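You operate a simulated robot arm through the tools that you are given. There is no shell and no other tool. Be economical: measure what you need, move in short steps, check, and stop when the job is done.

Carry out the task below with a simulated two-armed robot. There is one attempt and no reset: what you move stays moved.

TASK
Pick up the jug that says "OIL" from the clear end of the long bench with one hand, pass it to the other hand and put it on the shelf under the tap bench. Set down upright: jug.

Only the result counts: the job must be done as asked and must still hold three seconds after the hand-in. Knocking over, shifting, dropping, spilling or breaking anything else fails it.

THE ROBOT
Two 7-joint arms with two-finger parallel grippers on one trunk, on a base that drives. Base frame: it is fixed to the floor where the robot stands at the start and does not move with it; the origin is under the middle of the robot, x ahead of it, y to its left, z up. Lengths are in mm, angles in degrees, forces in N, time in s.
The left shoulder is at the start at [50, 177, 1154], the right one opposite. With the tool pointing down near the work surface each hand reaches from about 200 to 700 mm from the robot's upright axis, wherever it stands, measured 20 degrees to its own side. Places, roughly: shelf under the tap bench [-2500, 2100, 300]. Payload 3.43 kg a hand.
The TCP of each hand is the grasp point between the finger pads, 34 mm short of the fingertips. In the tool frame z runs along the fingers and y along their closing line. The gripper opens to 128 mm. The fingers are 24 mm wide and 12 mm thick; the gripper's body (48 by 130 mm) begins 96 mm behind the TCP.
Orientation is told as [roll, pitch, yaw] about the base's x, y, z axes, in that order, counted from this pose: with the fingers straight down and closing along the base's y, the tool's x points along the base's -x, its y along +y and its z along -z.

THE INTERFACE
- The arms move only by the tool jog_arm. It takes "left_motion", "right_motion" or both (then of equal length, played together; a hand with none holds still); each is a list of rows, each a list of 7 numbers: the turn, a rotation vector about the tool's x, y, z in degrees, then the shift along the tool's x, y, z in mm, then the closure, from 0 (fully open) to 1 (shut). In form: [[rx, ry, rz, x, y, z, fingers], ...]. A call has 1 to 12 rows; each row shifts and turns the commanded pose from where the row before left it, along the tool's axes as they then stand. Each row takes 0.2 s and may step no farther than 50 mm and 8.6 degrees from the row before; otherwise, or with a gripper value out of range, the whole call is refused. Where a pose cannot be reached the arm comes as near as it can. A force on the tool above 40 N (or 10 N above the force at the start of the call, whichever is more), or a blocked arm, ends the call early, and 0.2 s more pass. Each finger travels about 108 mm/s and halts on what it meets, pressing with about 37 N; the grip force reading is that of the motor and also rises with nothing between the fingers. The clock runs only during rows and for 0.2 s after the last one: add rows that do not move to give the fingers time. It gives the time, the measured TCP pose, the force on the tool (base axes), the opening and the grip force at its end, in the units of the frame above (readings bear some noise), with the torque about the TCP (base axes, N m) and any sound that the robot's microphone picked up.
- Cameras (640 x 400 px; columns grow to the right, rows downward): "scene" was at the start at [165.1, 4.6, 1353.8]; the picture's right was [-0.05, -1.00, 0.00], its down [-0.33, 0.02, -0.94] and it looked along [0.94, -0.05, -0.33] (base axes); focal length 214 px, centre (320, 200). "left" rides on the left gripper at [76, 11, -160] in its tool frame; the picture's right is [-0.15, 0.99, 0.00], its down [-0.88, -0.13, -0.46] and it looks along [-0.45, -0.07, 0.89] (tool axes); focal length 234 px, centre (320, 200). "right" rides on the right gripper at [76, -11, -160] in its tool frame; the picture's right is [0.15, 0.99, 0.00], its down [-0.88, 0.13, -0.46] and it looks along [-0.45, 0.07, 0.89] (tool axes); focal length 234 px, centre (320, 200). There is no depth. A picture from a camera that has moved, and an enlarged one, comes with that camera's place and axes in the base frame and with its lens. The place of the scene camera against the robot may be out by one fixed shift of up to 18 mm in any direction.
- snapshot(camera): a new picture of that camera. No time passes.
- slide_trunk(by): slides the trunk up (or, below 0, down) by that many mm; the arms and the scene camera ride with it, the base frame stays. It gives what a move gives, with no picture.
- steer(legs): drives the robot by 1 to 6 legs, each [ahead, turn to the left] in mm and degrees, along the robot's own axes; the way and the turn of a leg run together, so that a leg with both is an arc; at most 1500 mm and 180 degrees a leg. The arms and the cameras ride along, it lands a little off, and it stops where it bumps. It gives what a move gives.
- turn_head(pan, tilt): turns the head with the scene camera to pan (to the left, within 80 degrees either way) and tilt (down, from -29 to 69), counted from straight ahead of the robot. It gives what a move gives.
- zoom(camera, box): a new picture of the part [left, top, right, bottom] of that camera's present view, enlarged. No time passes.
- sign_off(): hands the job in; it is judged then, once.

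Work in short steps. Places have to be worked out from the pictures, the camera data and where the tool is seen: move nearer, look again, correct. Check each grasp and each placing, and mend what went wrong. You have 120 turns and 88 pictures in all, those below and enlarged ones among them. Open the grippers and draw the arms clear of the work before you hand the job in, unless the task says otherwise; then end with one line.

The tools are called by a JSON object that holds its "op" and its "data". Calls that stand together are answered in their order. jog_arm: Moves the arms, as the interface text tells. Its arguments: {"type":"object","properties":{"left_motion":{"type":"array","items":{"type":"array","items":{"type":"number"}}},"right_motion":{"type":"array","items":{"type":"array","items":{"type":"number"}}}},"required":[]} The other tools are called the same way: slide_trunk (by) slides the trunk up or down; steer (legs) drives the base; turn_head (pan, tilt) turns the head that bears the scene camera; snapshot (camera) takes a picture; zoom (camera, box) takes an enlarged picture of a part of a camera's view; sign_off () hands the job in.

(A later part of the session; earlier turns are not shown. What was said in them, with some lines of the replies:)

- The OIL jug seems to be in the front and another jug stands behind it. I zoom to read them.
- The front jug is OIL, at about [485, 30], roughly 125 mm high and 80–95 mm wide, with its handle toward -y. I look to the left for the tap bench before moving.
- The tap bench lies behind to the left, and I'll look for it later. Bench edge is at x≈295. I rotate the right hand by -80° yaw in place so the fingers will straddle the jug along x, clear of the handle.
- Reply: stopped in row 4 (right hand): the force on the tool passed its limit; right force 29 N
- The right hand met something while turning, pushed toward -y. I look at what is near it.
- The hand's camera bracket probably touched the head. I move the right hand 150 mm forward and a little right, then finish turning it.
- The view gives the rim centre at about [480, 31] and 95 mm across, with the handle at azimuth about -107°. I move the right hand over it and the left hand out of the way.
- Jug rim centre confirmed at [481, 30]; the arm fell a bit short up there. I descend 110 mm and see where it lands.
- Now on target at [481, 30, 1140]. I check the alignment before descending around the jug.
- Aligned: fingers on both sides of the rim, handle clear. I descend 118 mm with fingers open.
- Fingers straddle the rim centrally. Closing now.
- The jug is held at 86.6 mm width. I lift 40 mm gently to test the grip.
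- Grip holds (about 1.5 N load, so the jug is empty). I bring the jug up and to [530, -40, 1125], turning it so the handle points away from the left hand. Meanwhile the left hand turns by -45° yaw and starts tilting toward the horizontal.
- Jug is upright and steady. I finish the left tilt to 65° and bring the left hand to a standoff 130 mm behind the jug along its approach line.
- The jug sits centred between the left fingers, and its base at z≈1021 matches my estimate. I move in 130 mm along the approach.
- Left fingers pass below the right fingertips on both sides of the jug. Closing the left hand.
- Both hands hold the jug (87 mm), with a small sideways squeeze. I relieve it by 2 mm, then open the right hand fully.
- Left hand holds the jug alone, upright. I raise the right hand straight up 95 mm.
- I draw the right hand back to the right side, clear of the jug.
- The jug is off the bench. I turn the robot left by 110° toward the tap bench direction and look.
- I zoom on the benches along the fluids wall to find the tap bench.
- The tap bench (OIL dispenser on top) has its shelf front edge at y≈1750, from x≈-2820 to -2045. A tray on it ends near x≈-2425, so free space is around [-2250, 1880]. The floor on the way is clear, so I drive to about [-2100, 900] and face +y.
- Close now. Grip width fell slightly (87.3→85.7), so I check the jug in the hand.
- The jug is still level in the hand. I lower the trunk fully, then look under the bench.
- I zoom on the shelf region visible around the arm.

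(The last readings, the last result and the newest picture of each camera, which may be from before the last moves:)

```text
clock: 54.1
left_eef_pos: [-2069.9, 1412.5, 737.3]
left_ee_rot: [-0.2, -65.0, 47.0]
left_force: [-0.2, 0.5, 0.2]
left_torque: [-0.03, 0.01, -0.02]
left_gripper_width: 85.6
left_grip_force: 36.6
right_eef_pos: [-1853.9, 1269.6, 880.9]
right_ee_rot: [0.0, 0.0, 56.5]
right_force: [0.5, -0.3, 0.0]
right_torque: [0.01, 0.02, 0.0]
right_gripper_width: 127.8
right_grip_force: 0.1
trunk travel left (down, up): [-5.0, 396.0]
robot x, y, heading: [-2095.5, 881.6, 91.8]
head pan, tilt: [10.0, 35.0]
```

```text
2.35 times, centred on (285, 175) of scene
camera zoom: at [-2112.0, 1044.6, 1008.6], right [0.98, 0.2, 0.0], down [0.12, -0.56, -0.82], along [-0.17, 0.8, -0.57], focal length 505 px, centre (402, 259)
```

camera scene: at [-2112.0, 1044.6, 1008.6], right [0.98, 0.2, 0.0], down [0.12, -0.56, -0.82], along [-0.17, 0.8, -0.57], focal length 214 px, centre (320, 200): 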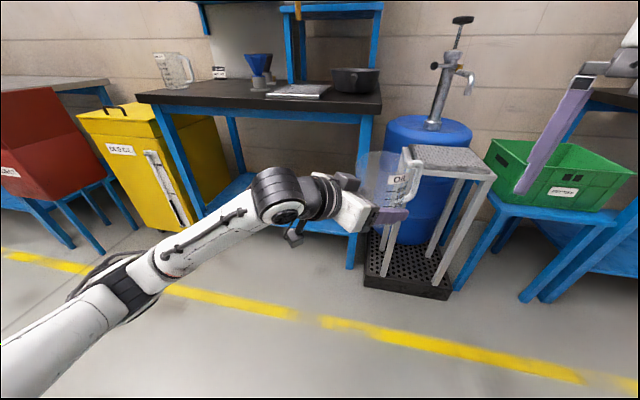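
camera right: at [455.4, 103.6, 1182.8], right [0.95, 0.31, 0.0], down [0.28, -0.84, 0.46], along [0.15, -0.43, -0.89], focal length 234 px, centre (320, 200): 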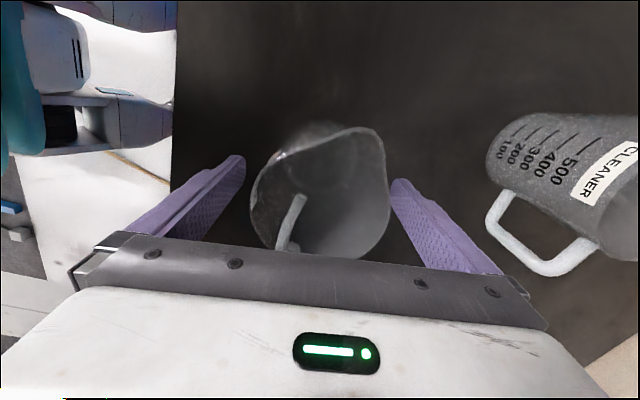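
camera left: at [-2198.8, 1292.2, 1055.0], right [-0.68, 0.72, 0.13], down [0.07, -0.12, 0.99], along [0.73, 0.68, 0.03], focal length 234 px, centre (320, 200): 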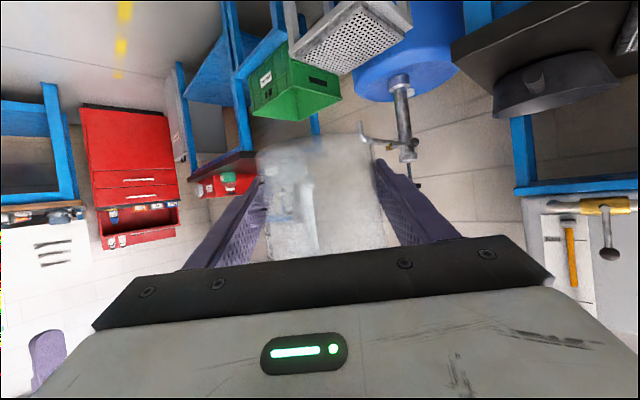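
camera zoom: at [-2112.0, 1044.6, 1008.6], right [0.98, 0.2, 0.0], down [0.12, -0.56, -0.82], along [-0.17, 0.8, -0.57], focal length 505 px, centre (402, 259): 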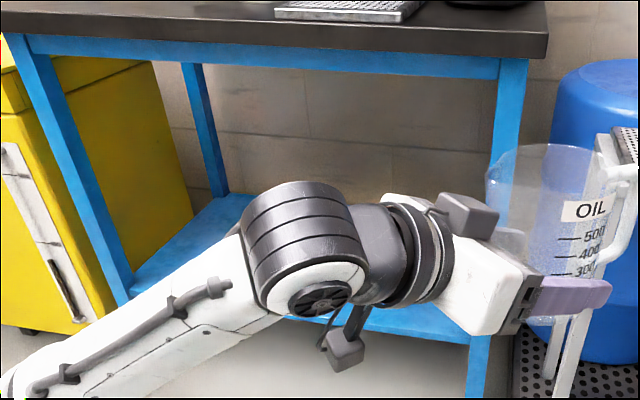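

Shelf front edge is at y≈1775, x from -2890 to -2100. I turn the left hand to point nearly forward and shift it to about [-2260, 1440, 560], still in free air before the bench.

{"op": "jog_arm", "data": {"left_motion": [[-6.34, 0, -2.96, 0, 0, 0, 1], [-6.34, 0, -2.96, 0, 0, 0, 1], [-6.34, 0, -2.96, 0, 0, 0, 1], [-6.34, 0, -2.96, 0, 0, 0, 1], [-6.34, 0, -2.96, 0, 0, 0, 1], [0, 0, 0, 26.7, 32.2, 12.7, 1], [0, 0, 0, 26.7, 32.2, 12.7, 1], [0, 0, 0, 26.7, 32.2, 12.7, 1], [0, 0, 0, 26.7, 32.2, 12.7, 1], [0, 0, 0, 26.7, 32.2, 12.7, 1], [0, 0, 0, 26.7, 32.2, 12.7, 1], [0, 0, 0, 0, 0, 0, 1]]}}

{"op": "snapshot", "data": {"camera": "scene"}}

{"op": "snapshot", "data": {"camera": "left"}}

```text
clock: 56.7
left_eef_pos: [-2257.1, 1438.9, 558.7]
left_ee_rot: [-0.2, -65.0, 82.0]
left_force: [0.8, -0.3, -0.5]
left_torque: [-0.04, 0.01, -0.02]
left_gripper_width: 85.7
left_grip_force: 36.7
right_eef_pos: [-1855.2, 1269.2, 881.8]
right_ee_rot: [0.0, -0.1, 56.7]
right_force: [0.3, -0.9, 0.9]
right_torque: [0.01, -0.02, 0.0]
right_gripper_width: 128.0
right_grip_force: 0.0
trunk travel left (down, up): [-5.0, 396.0]
robot x, y, heading: [-2094.8, 878.9, 91.5]
head pan, tilt: [10.0, 35.0]
```

```text
55 pictures are left
camera scene: at [-2112.1, 1044.6, 1008.6], right [0.98, 0.2, 0.0], down [0.12, -0.56, -0.82], along [-0.17, 0.8, -0.57], focal length 214 px, centre (320, 200)
```

scene: 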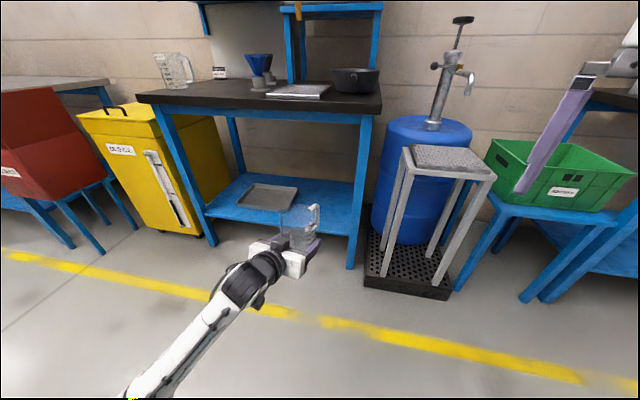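

```text
54 pictures are left
camera left: at [-2292.9, 1266.8, 557.1], right [-0.97, 0.2, 0.13], down [0.12, -0.06, 0.99], along [0.21, 0.98, 0.03], focal length 234 px, centre (320, 200)
```

left: 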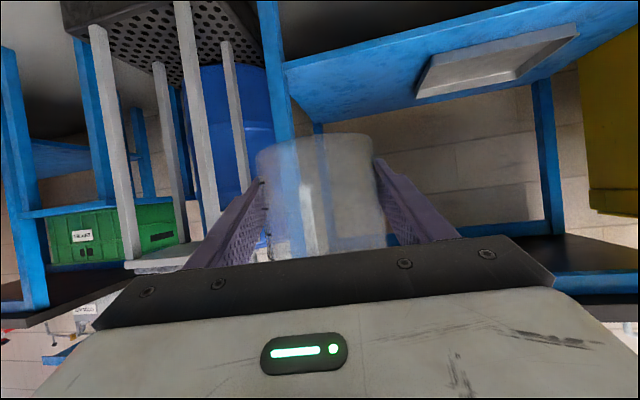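

Tray and free area to its right are visible. I zoom in on both views to fix the shelf height and edge.

{"op": "zoom", "data": {"camera": "scene", "box": [190, 130, 380, 280]}}

{"op": "zoom", "data": {"camera": "left", "box": [240, 0, 620, 200]}}

```text
2.67 times, centred on (285, 205) of scene
camera zoom: at [-2112.1, 1044.6, 1008.6], right [0.98, 0.2, 0.0], down [0.12, -0.56, -0.82], along [-0.17, 0.8, -0.57], focal length 572 px, centre (413, 187)
```

zoom: 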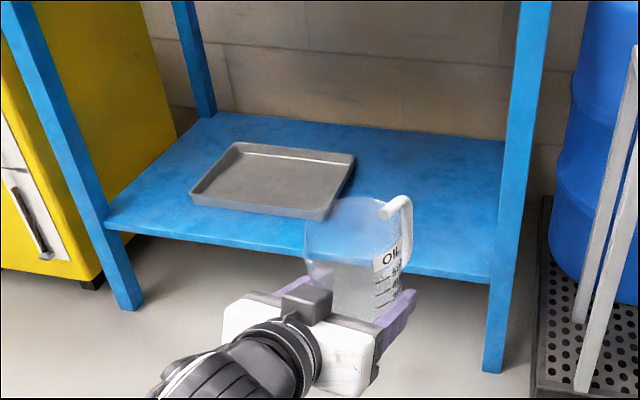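

```text
1.68 times, centred on (430, 100) of left
camera zoom: at [-2292.9, 1266.8, 557.1], right [-0.97, 0.2, 0.13], down [0.12, -0.06, 0.99], along [0.21, 0.98, 0.03], focal length 394 px, centre (135, 368)
```

zoom: 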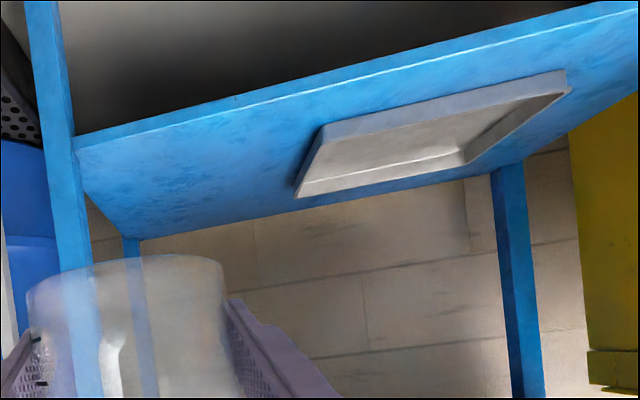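

Estimates put the shelf front edge at y≈1805 and its top at z≈260 (±20). The tray's right edge is at x≈-2470 and the leg is at x≈-2135, so I aim for x≈-2300. I lower the hand 130 mm and take another view to triangulate.

{"op": "jog_arm", "data": {"left_motion": [[0, 0, 0, 40, 13.2, 16.7, 1], [0, 0, 0, 40, 13.2, 16.7, 1], [0, 0, 0, 40, 13.2, 16.7, 1], [0, 0, 0, 0, 0, 0, 1]]}}

{"op": "snapshot", "data": {"camera": "left"}}

{"op": "snapshot", "data": {"camera": "scene"}}

```text
clock: 57.7
left_eef_pos: [-2298.5, 1445.0, 426.9]
left_ee_rot: [-0.1, -64.9, 81.9]
left_force: [-0.4, 0.6, -0.5]
left_torque: [-0.05, 0.02, -0.02]
left_gripper_width: 85.4
left_grip_force: 37.0
right_eef_pos: [-1855.7, 1270.3, 881.7]
right_ee_rot: [0.0, -0.1, 56.7]
right_force: [0.2, -0.8, 0.3]
right_torque: [-0.02, -0.02, 0.02]
right_gripper_width: 127.9
right_grip_force: 0.1
trunk travel left (down, up): [-5.0, 396.0]
robot x, y, heading: [-2093.3, 878.3, 91.8]
head pan, tilt: [10.0, 35.0]
```

```text
51 pictures are left
camera left: at [-2335.1, 1272.9, 424.3], right [-0.97, 0.2, 0.13], down [0.12, -0.06, 0.99], along [0.21, 0.98, 0.03], focal length 234 px, centre (320, 200)
```

left: 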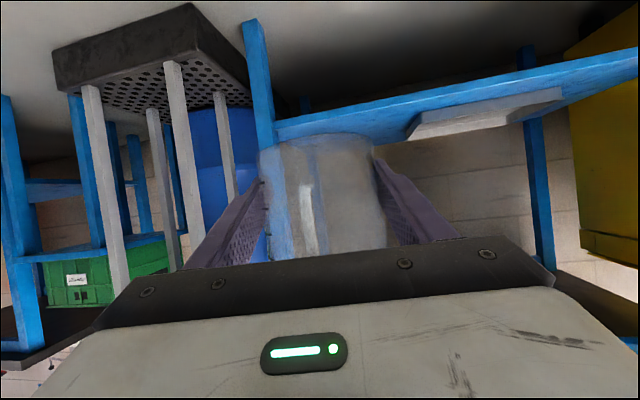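

```text
50 pictures are left
camera scene: at [-2112.1, 1044.7, 1008.6], right [0.98, 0.2, 0.0], down [0.12, -0.56, -0.82], along [-0.17, 0.8, -0.57], focal length 214 px, centre (320, 200)
```

scene: 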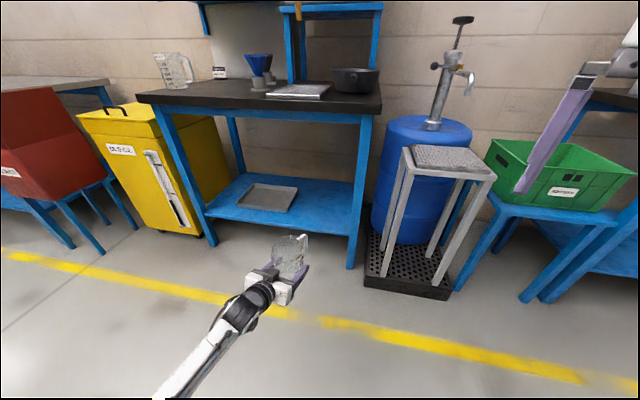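

I zoom to locate the shelf lip at the leg.

{"op": "zoom", "data": {"camera": "left", "box": [220, 0, 420, 160]}}

```text
2.50 times, centred on (320, 80) of left
camera zoom: at [-2335.1, 1272.9, 424.3], right [-0.97, 0.2, 0.13], down [0.12, -0.06, 0.99], along [0.21, 0.98, 0.03], focal length 585 px, centre (320, 500)
```

zoom: 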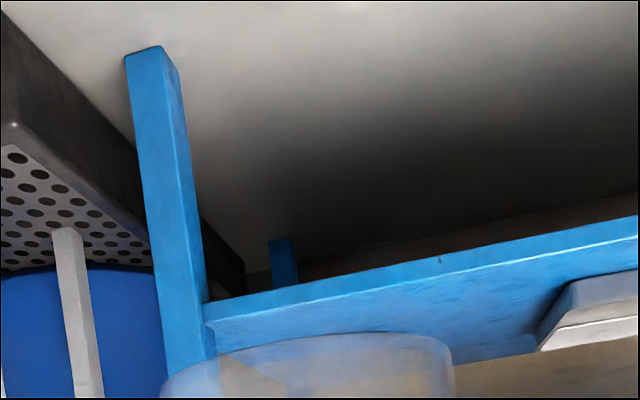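

Consistent: shelf top z≈257, front edge y≈1807. The jug base is 36 mm below the TCP and well above shelf level. I drive ahead 300 mm with the arm held.

{"op": "steer", "data": {"legs": [[300, 0]]}}

{"op": "turn_head", "data": {"pan": 15, "tilt": 45}}

{"op": "snapshot", "data": {"camera": "scene"}}

{"op": "snapshot", "data": {"camera": "left"}}

```text
clock: 59.8
left_eef_pos: [-2310.1, 1747.2, 427.4]
left_ee_rot: [-0.2, -65.0, 82.2]
left_force: [-0.6, 0.3, 0.3]
left_torque: [-0.01, 0.02, 0.0]
left_gripper_width: 82.7
left_grip_force: 36.9
right_eef_pos: [-1867.8, 1573.2, 880.7]
right_ee_rot: [0.0, -0.1, 56.8]
right_force: [0.1, 0.2, -0.3]
right_torque: [0.01, 0.02, 0.02]
right_gripper_width: 128.2
right_grip_force: 0.1
trunk travel left (down, up): [-5.0, 396.0]
robot x, y, heading: [-2101.4, 1179.0, 91.9]
head pan, tilt: [10.0, 35.0]
```

```text
clock: 60.5
left_eef_pos: [-2310.5, 1746.1, 427.3]
left_ee_rot: [-0.2, -64.9, 82.3]
left_force: [0.0, -0.5, 0.1]
left_torque: [0.0, 0.01, -0.01]
left_gripper_width: 82.8
left_grip_force: 37.1
right_eef_pos: [-1867.2, 1573.0, 881.6]
right_ee_rot: [0.0, -0.3, 56.9]
right_force: [0.7, -0.5, 1.0]
right_torque: [0.04, -0.03, -0.01]
right_gripper_width: 127.7
right_grip_force: 0.0
trunk travel left (down, up): [-5.0, 396.0]
robot x, y, heading: [-2105.8, 1181.8, 92.1]
head pan, tilt: [15.0, 45.0]
```

```text
48 pictures are left
camera scene: at [-2127.9, 1338.8, 993.8], right [0.96, 0.29, 0.0], down [0.21, -0.68, -0.71], along [-0.21, 0.68, -0.71], focal length 214 px, centre (320, 200)
```

scene: 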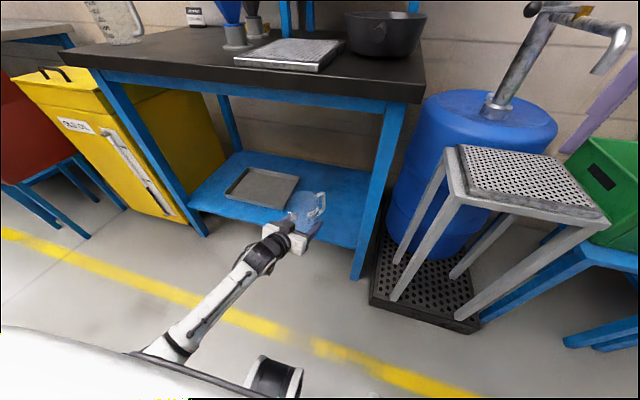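

```text
47 pictures are left
camera left: at [-2346.3, 1574.5, 424.8], right [-0.97, 0.2, 0.13], down [0.12, -0.06, 0.99], along [0.2, 0.98, 0.03], focal length 234 px, centre (320, 200)
```

left: 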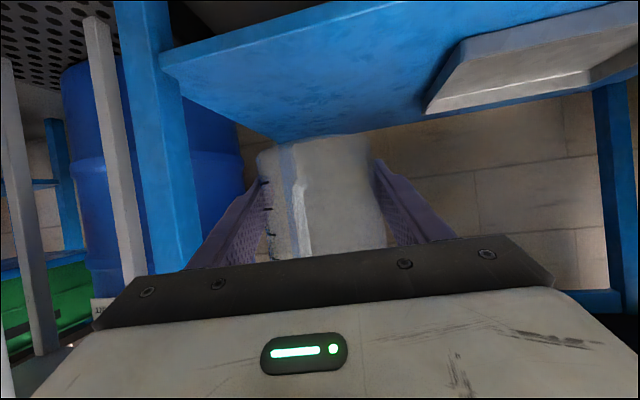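

Grip width has dropped to 82.8 mm, so I look closely at how the jug sits in the hand.

{"op": "zoom", "data": {"camera": "left", "box": [220, 110, 420, 270]}}

{"op": "zoom", "data": {"camera": "scene", "box": [240, 160, 360, 270]}}

```text
2.50 times, centred on (320, 190) of left
camera zoom: at [-2346.3, 1574.5, 424.8], right [-0.97, 0.2, 0.13], down [0.12, -0.06, 0.99], along [0.2, 0.98, 0.03], focal length 585 px, centre (320, 225)
```

zoom: 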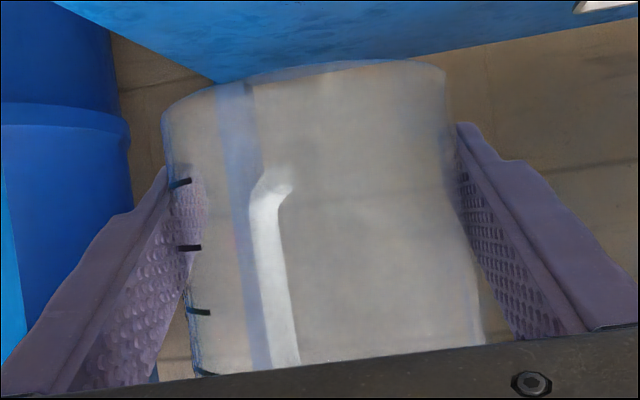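

```text
3.64 times, centred on (300, 215) of scene
camera zoom: at [-2127.9, 1338.8, 993.8], right [0.96, 0.29, 0.0], down [0.21, -0.68, -0.71], along [-0.21, 0.68, -0.71], focal length 780 px, centre (393, 146)
```

zoom: 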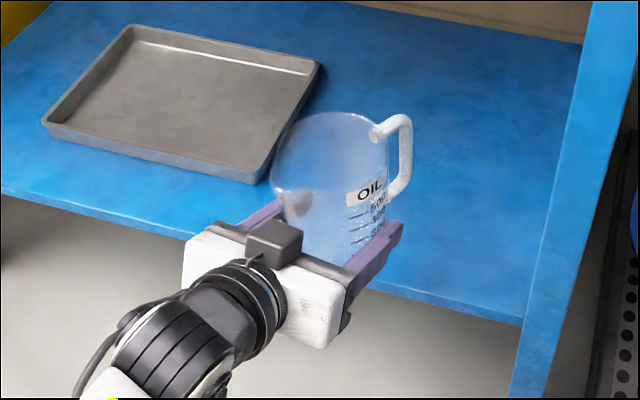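

The jug is still level and seated. I drive the last 140 mm.

{"op": "steer", "data": {"legs": [[140, 0]]}}

{"op": "snapshot", "data": {"camera": "left"}}

{"op": "snapshot", "data": {"camera": "scene"}}

```text
clock: 61.8
left_eef_pos: [-2314.1, 1882.1, 427.0]
left_ee_rot: [-0.2, -65.1, 82.1]
left_force: [0.0, -0.5, 0.4]
left_torque: [-0.03, 0.02, 0.01]
left_gripper_width: 83.0
left_grip_force: 36.8
right_eef_pos: [-1872.7, 1708.4, 881.3]
right_ee_rot: [0.1, -0.1, 56.8]
right_force: [0.0, -0.6, 0.5]
right_torque: [-0.01, -0.01, -0.02]
right_gripper_width: 128.0
right_grip_force: 0.1
trunk travel left (down, up): [-5.0, 396.0]
robot x, y, heading: [-2107.2, 1321.3, 91.7]
head pan, tilt: [15.0, 45.0]
```

```text
44 pictures are left
camera left: at [-2350.4, 1710.1, 424.9], right [-0.97, 0.2, 0.13], down [0.12, -0.06, 0.99], along [0.21, 0.98, 0.03], focal length 234 px, centre (320, 200)
```

left: 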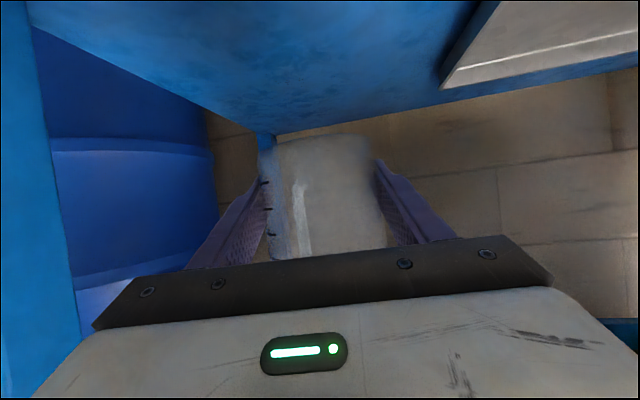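

```text
43 pictures are left
camera scene: at [-2132.3, 1474.0, 993.8], right [0.96, 0.29, 0.0], down [0.21, -0.68, -0.71], along [-0.21, 0.68, -0.71], focal length 214 px, centre (320, 200)
```

scene: 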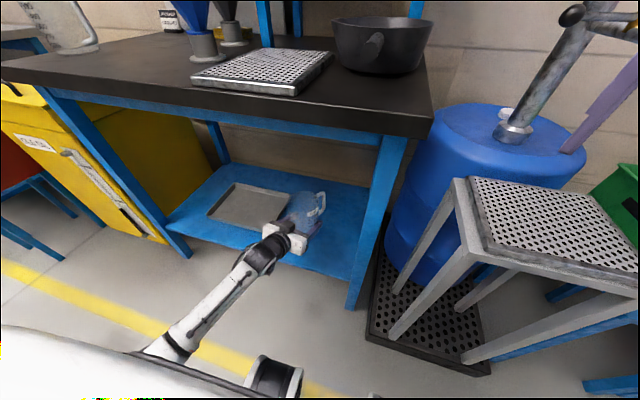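

Free room on both sides (tray edge ~175 mm away). I lower the jug to about 9 mm above the shelf.

{"op": "jog_arm", "data": {"left_motion": [[0, 0, 0, 26.2, 0.7, 17.7, 1], [0, 0, 0, 26.2, 0.7, 17.7, 1], [0, 0, 0, 26.2, 0.7, 17.7, 1], [0, 0, 0, 26.2, 0.7, 17.7, 1], [0, 0, 0, 0, 0, 0, 1]]}}

{"op": "snapshot", "data": {"camera": "left"}}

{"op": "zoom", "data": {"camera": "scene", "box": [190, 160, 390, 310]}}

```text
clock: 63.0
left_eef_pos: [-2313.9, 1901.8, 300.8]
left_ee_rot: [-0.3, -65.0, 82.1]
left_force: [-0.6, -0.6, 0.0]
left_torque: [0.0, -0.04, 0.03]
left_gripper_width: 82.6
left_grip_force: 37.3
right_eef_pos: [-1870.4, 1708.4, 880.4]
right_ee_rot: [0.0, 0.0, 56.8]
right_force: [0.9, 0.6, 0.4]
right_torque: [-0.03, -0.02, 0.01]
right_gripper_width: 127.8
right_grip_force: 0.1
trunk travel left (down, up): [-5.0, 396.0]
robot x, y, heading: [-2107.4, 1316.6, 91.8]
head pan, tilt: [15.0, 45.0]
```

```text
42 pictures are left
camera left: at [-2348.6, 1730.3, 299.4], right [-0.97, 0.2, 0.13], down [0.12, -0.06, 0.99], along [0.21, 0.98, 0.03], focal length 234 px, centre (320, 200)
```

left: 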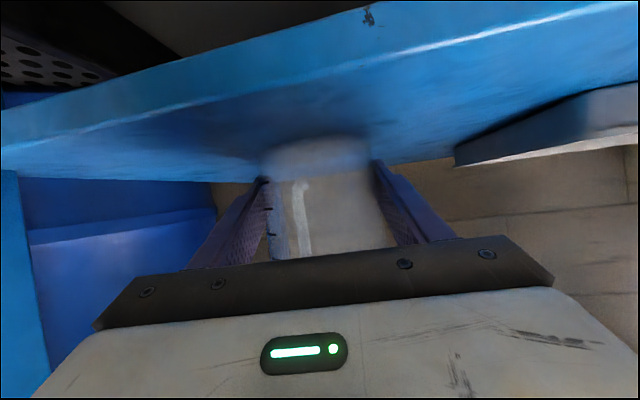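

```text
2.67 times, centred on (290, 235) of scene
camera zoom: at [-2132.3, 1474.0, 993.8], right [0.96, 0.29, 0.0], down [0.21, -0.68, -0.71], along [-0.21, 0.68, -0.71], focal length 572 px, centre (400, 107)
```

zoom: 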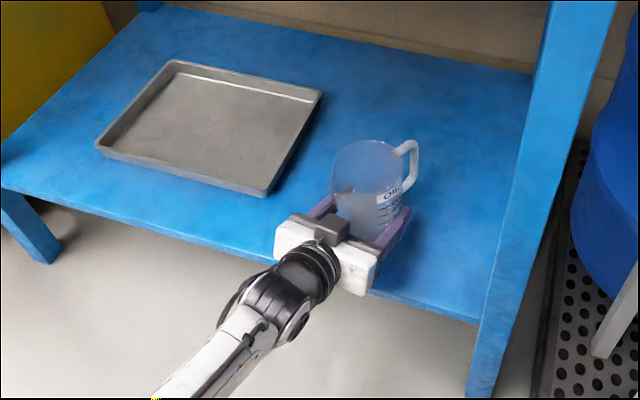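

Shelf height again reads ≈260. I lower in 2.5 mm steps and watch the vertical force.

{"op": "jog_arm", "data": {"left_motion": [[0, 0, 0, 2.26, 0, 1.06, 1], [0, 0, 0, 2.26, 0, 1.06, 1], [0, 0, 0, 0, 0, 0, 1]]}}

{"op": "jog_arm", "data": {"left_motion": [[0, 0, 0, 2.26, 0, 1.06, 1], [0, 0, 0, 0, 0, 0, 1]]}}

```text
clock: 63.8
left_eef_pos: [-2312.8, 1902.2, 296.6]
left_ee_rot: [-0.1, -65.0, 82.2]
left_force: [0.1, -1.2, 0.8]
left_torque: [0.02, 0.08, 0.01]
left_gripper_width: 82.9
left_grip_force: 37.1
right_eef_pos: [-1869.9, 1708.2, 882.3]
right_ee_rot: [0.0, -0.1, 56.8]
right_force: [-0.3, 0.6, -0.5]
right_torque: [0.0, 0.01, -0.01]
right_gripper_width: 127.9
right_grip_force: 0.0
trunk travel left (down, up): [-5.0, 396.0]
robot x, y, heading: [-2111.0, 1315.1, 92.0]
head pan, tilt: [15.0, 45.0]
```

```text
clock: 64.4
left_eef_pos: [-2314.0, 1902.9, 295.8]
left_ee_rot: [0.0, -65.3, 82.0]
left_force: [-0.6, -2.4, 8.4]
left_torque: [0.05, 0.35, 0.08]
left_gripper_width: 82.9
left_grip_force: 36.7
right_eef_pos: [-1871.1, 1707.0, 881.0]
right_ee_rot: [0.1, -0.3, 56.7]
right_force: [-0.5, 0.0, 0.2]
right_torque: [0.02, 0.02, 0.03]
right_gripper_width: 127.9
right_grip_force: 0.1
trunk travel left (down, up): [-5.0, 396.0]
robot x, y, heading: [-2105.6, 1319.5, 92.1]
head pan, tilt: [15.0, 45.0]
```

Contact: 8.4 N upward. I press 1.5 mm more so the base settles flat, then check.

{"op": "jog_arm", "data": {"left_motion": [[0, 0, 0, 1.36, 0, 0.63, 1], [0, 0, 0, 0, 0, 0, 1]]}}

{"op": "zoom", "data": {"camera": "left", "box": [220, 100, 420, 260]}}

```text
clock: 65.0
left_eef_pos: [-2311.3, 1904.2, 295.0]
left_ee_rot: [-0.2, -65.4, 82.0]
left_force: [2.5, -3.0, 15.3]
left_torque: [0.16, 0.5, 0.09]
left_gripper_width: 82.7
left_grip_force: 37.1
right_eef_pos: [-1871.1, 1706.4, 882.3]
right_ee_rot: [0.1, -0.2, 56.8]
right_force: [-0.2, 0.0, 1.0]
right_torque: [0.0, 0.01, -0.01]
right_gripper_width: 128.3
right_grip_force: 0.1
trunk travel left (down, up): [-5.0, 396.0]
robot x, y, heading: [-2108.2, 1314.0, 92.1]
head pan, tilt: [15.0, 45.0]
```

```text
2.50 times, centred on (320, 180) of left
camera zoom: at [-2348.7, 1731.6, 292.4], right [-0.97, 0.2, 0.13], down [0.12, -0.06, 0.99], along [0.21, 0.98, 0.04], focal length 585 px, centre (320, 250)
```

zoom: 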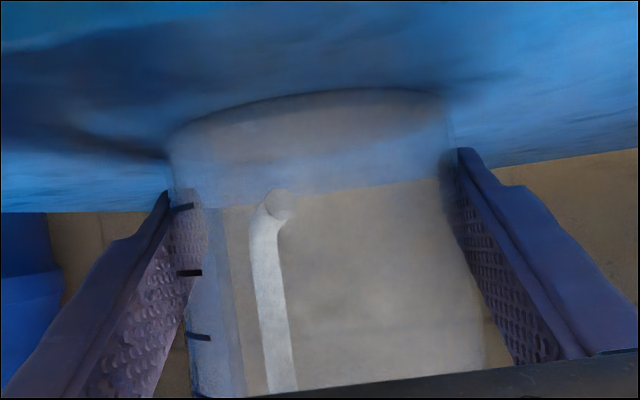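

The base is on the shelf. I ease the pressure 1.5 mm and open the fingers slowly.

{"op": "jog_arm", "data": {"left_motion": [[0, 0, 0, -1.36, 0, -0.63, 1], [0, 0, 0, 0, 0, 0, 0.34], [0, 0, 0, 0, 0, 0, 0.3], [0, 0, 0, 0, 0, 0, 0.24], [0, 0, 0, 0, 0, 0, 0.15], [0, 0, 0, 0, 0, 0, 0], [0, 0, 0, 0, 0, 0, 0], [0, 0, 0, 0, 0, 0, 0]]}}

{"op": "zoom", "data": {"camera": "left", "box": [220, 100, 420, 260]}}

{"op": "zoom", "data": {"camera": "scene", "box": [230, 160, 370, 270]}}

```text
clock: 66.8
left_eef_pos: [-2313.9, 1903.0, 294.6]
left_ee_rot: [-0.2, -64.9, 82.1]
left_force: [-0.1, -0.2, -0.5]
left_torque: [0.0, 0.01, 0.01]
left_gripper_width: 128.1
left_grip_force: 0.0
right_eef_pos: [-1872.0, 1707.5, 881.4]
right_ee_rot: [0.1, -0.1, 56.8]
right_force: [-0.2, 0.5, -0.3]
right_torque: [-0.02, -0.02, -0.03]
right_gripper_width: 128.1
right_grip_force: 0.0
trunk travel left (down, up): [-5.0, 396.0]
robot x, y, heading: [-2111.1, 1315.7, 91.8]
head pan, tilt: [15.0, 45.0]
```

```text
2.50 times, centred on (320, 180) of left
camera zoom: at [-2349.9, 1730.5, 292.9], right [-0.97, 0.2, 0.13], down [0.12, -0.06, 0.99], along [0.21, 0.98, 0.03], focal length 585 px, centre (320, 250)
```

zoom: 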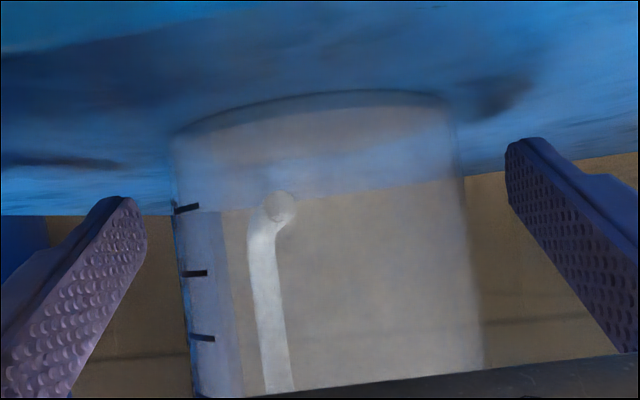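

```text
3.64 times, centred on (300, 215) of scene
camera zoom: at [-2132.3, 1474.0, 993.8], right [0.96, 0.29, 0.0], down [0.21, -0.68, -0.71], along [-0.21, 0.68, -0.71], focal length 780 px, centre (393, 146)
```

zoom: 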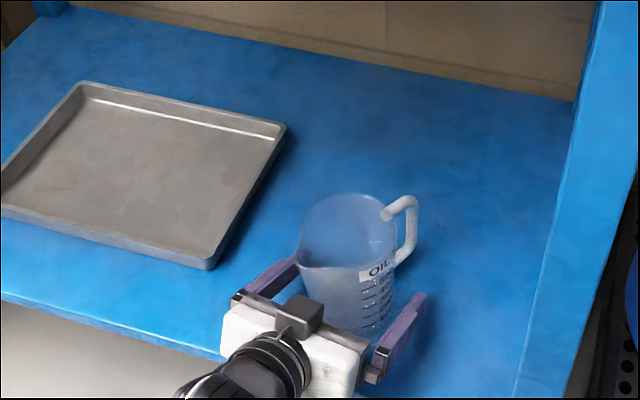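

The jug stands free and upright with finger clearance on both sides. I withdraw the left hand straight back along its axis.

{"op": "jog_arm", "data": {"left_motion": [[0, 0, 0, 0, 0, -25, 0], [0, 0, 0, 0, 0, -35, 0], [0, 0, 0, 0, 0, -40, 0], [0, 0, 0, 0, 0, -40, 0], [0, 0, 0, 0, 0, -40, 0], [0, 0, 0, 0, 0, 0, 0]]}}

{"op": "steer", "data": {"legs": [[-250, 0]]}}

{"op": "snapshot", "data": {"camera": "scene"}}

{"op": "snapshot", "data": {"camera": "left"}}

```text
clock: 68.2
left_eef_pos: [-2334.8, 1740.5, 372.0]
left_ee_rot: [0.0, -65.0, 82.1]
left_force: [0.6, 0.4, 0.5]
left_torque: [0.01, -0.04, 0.0]
left_gripper_width: 128.0
left_grip_force: 0.0
right_eef_pos: [-1871.8, 1708.5, 881.0]
right_ee_rot: [0.0, -0.1, 56.9]
right_force: [0.6, 0.5, -0.1]
right_torque: [0.02, 0.01, 0.02]
right_gripper_width: 128.1
right_grip_force: 0.0
trunk travel left (down, up): [-5.0, 396.0]
robot x, y, heading: [-2108.5, 1316.2, 91.9]
head pan, tilt: [15.0, 45.0]
```

```text
clock: 70.0
left_eef_pos: [-2326.7, 1492.5, 371.1]
left_ee_rot: [-0.2, -65.0, 82.1]
left_force: [-0.3, 0.2, -1.0]
left_torque: [0.02, 0.02, -0.02]
left_gripper_width: 127.9
left_grip_force: 0.1
right_eef_pos: [-1863.7, 1459.5, 880.9]
right_ee_rot: [0.0, -0.1, 56.9]
right_force: [-0.5, -0.1, -0.4]
right_torque: [0.0, 0.02, -0.02]
right_gripper_width: 128.2
right_grip_force: 0.1
trunk travel left (down, up): [-5.0, 396.0]
robot x, y, heading: [-2100.4, 1068.0, 92.1]
head pan, tilt: [15.0, 45.0]
```

```text
37 pictures are left
camera scene: at [-2124.1, 1226.0, 993.8], right [0.96, 0.29, 0.0], down [0.21, -0.68, -0.71], along [-0.21, 0.68, -0.71], focal length 214 px, centre (320, 200)
```

scene: 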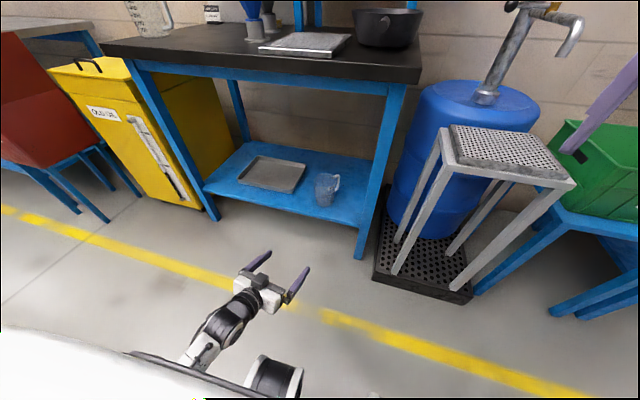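

```text
36 pictures are left
camera left: at [-2363.3, 1320.2, 369.6], right [-0.97, 0.2, 0.13], down [0.12, -0.06, 0.99], along [0.2, 0.98, 0.03], focal length 234 px, centre (320, 200)
```

left: 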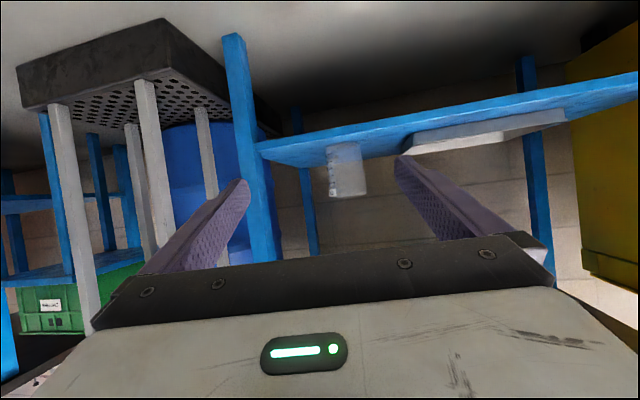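

The jug stands upright on the shelf beside the untouched tray, both grippers are open and both arms are clear. I hand in.

{"op": "sign_off", "data": {}}

```text
The job is handed in.
```

The OIL jug is standing upright on the shelf under the tap bench: the right hand picked it up and passed it to the left, which set it down. I saw nothing knocked over or moved along the way.
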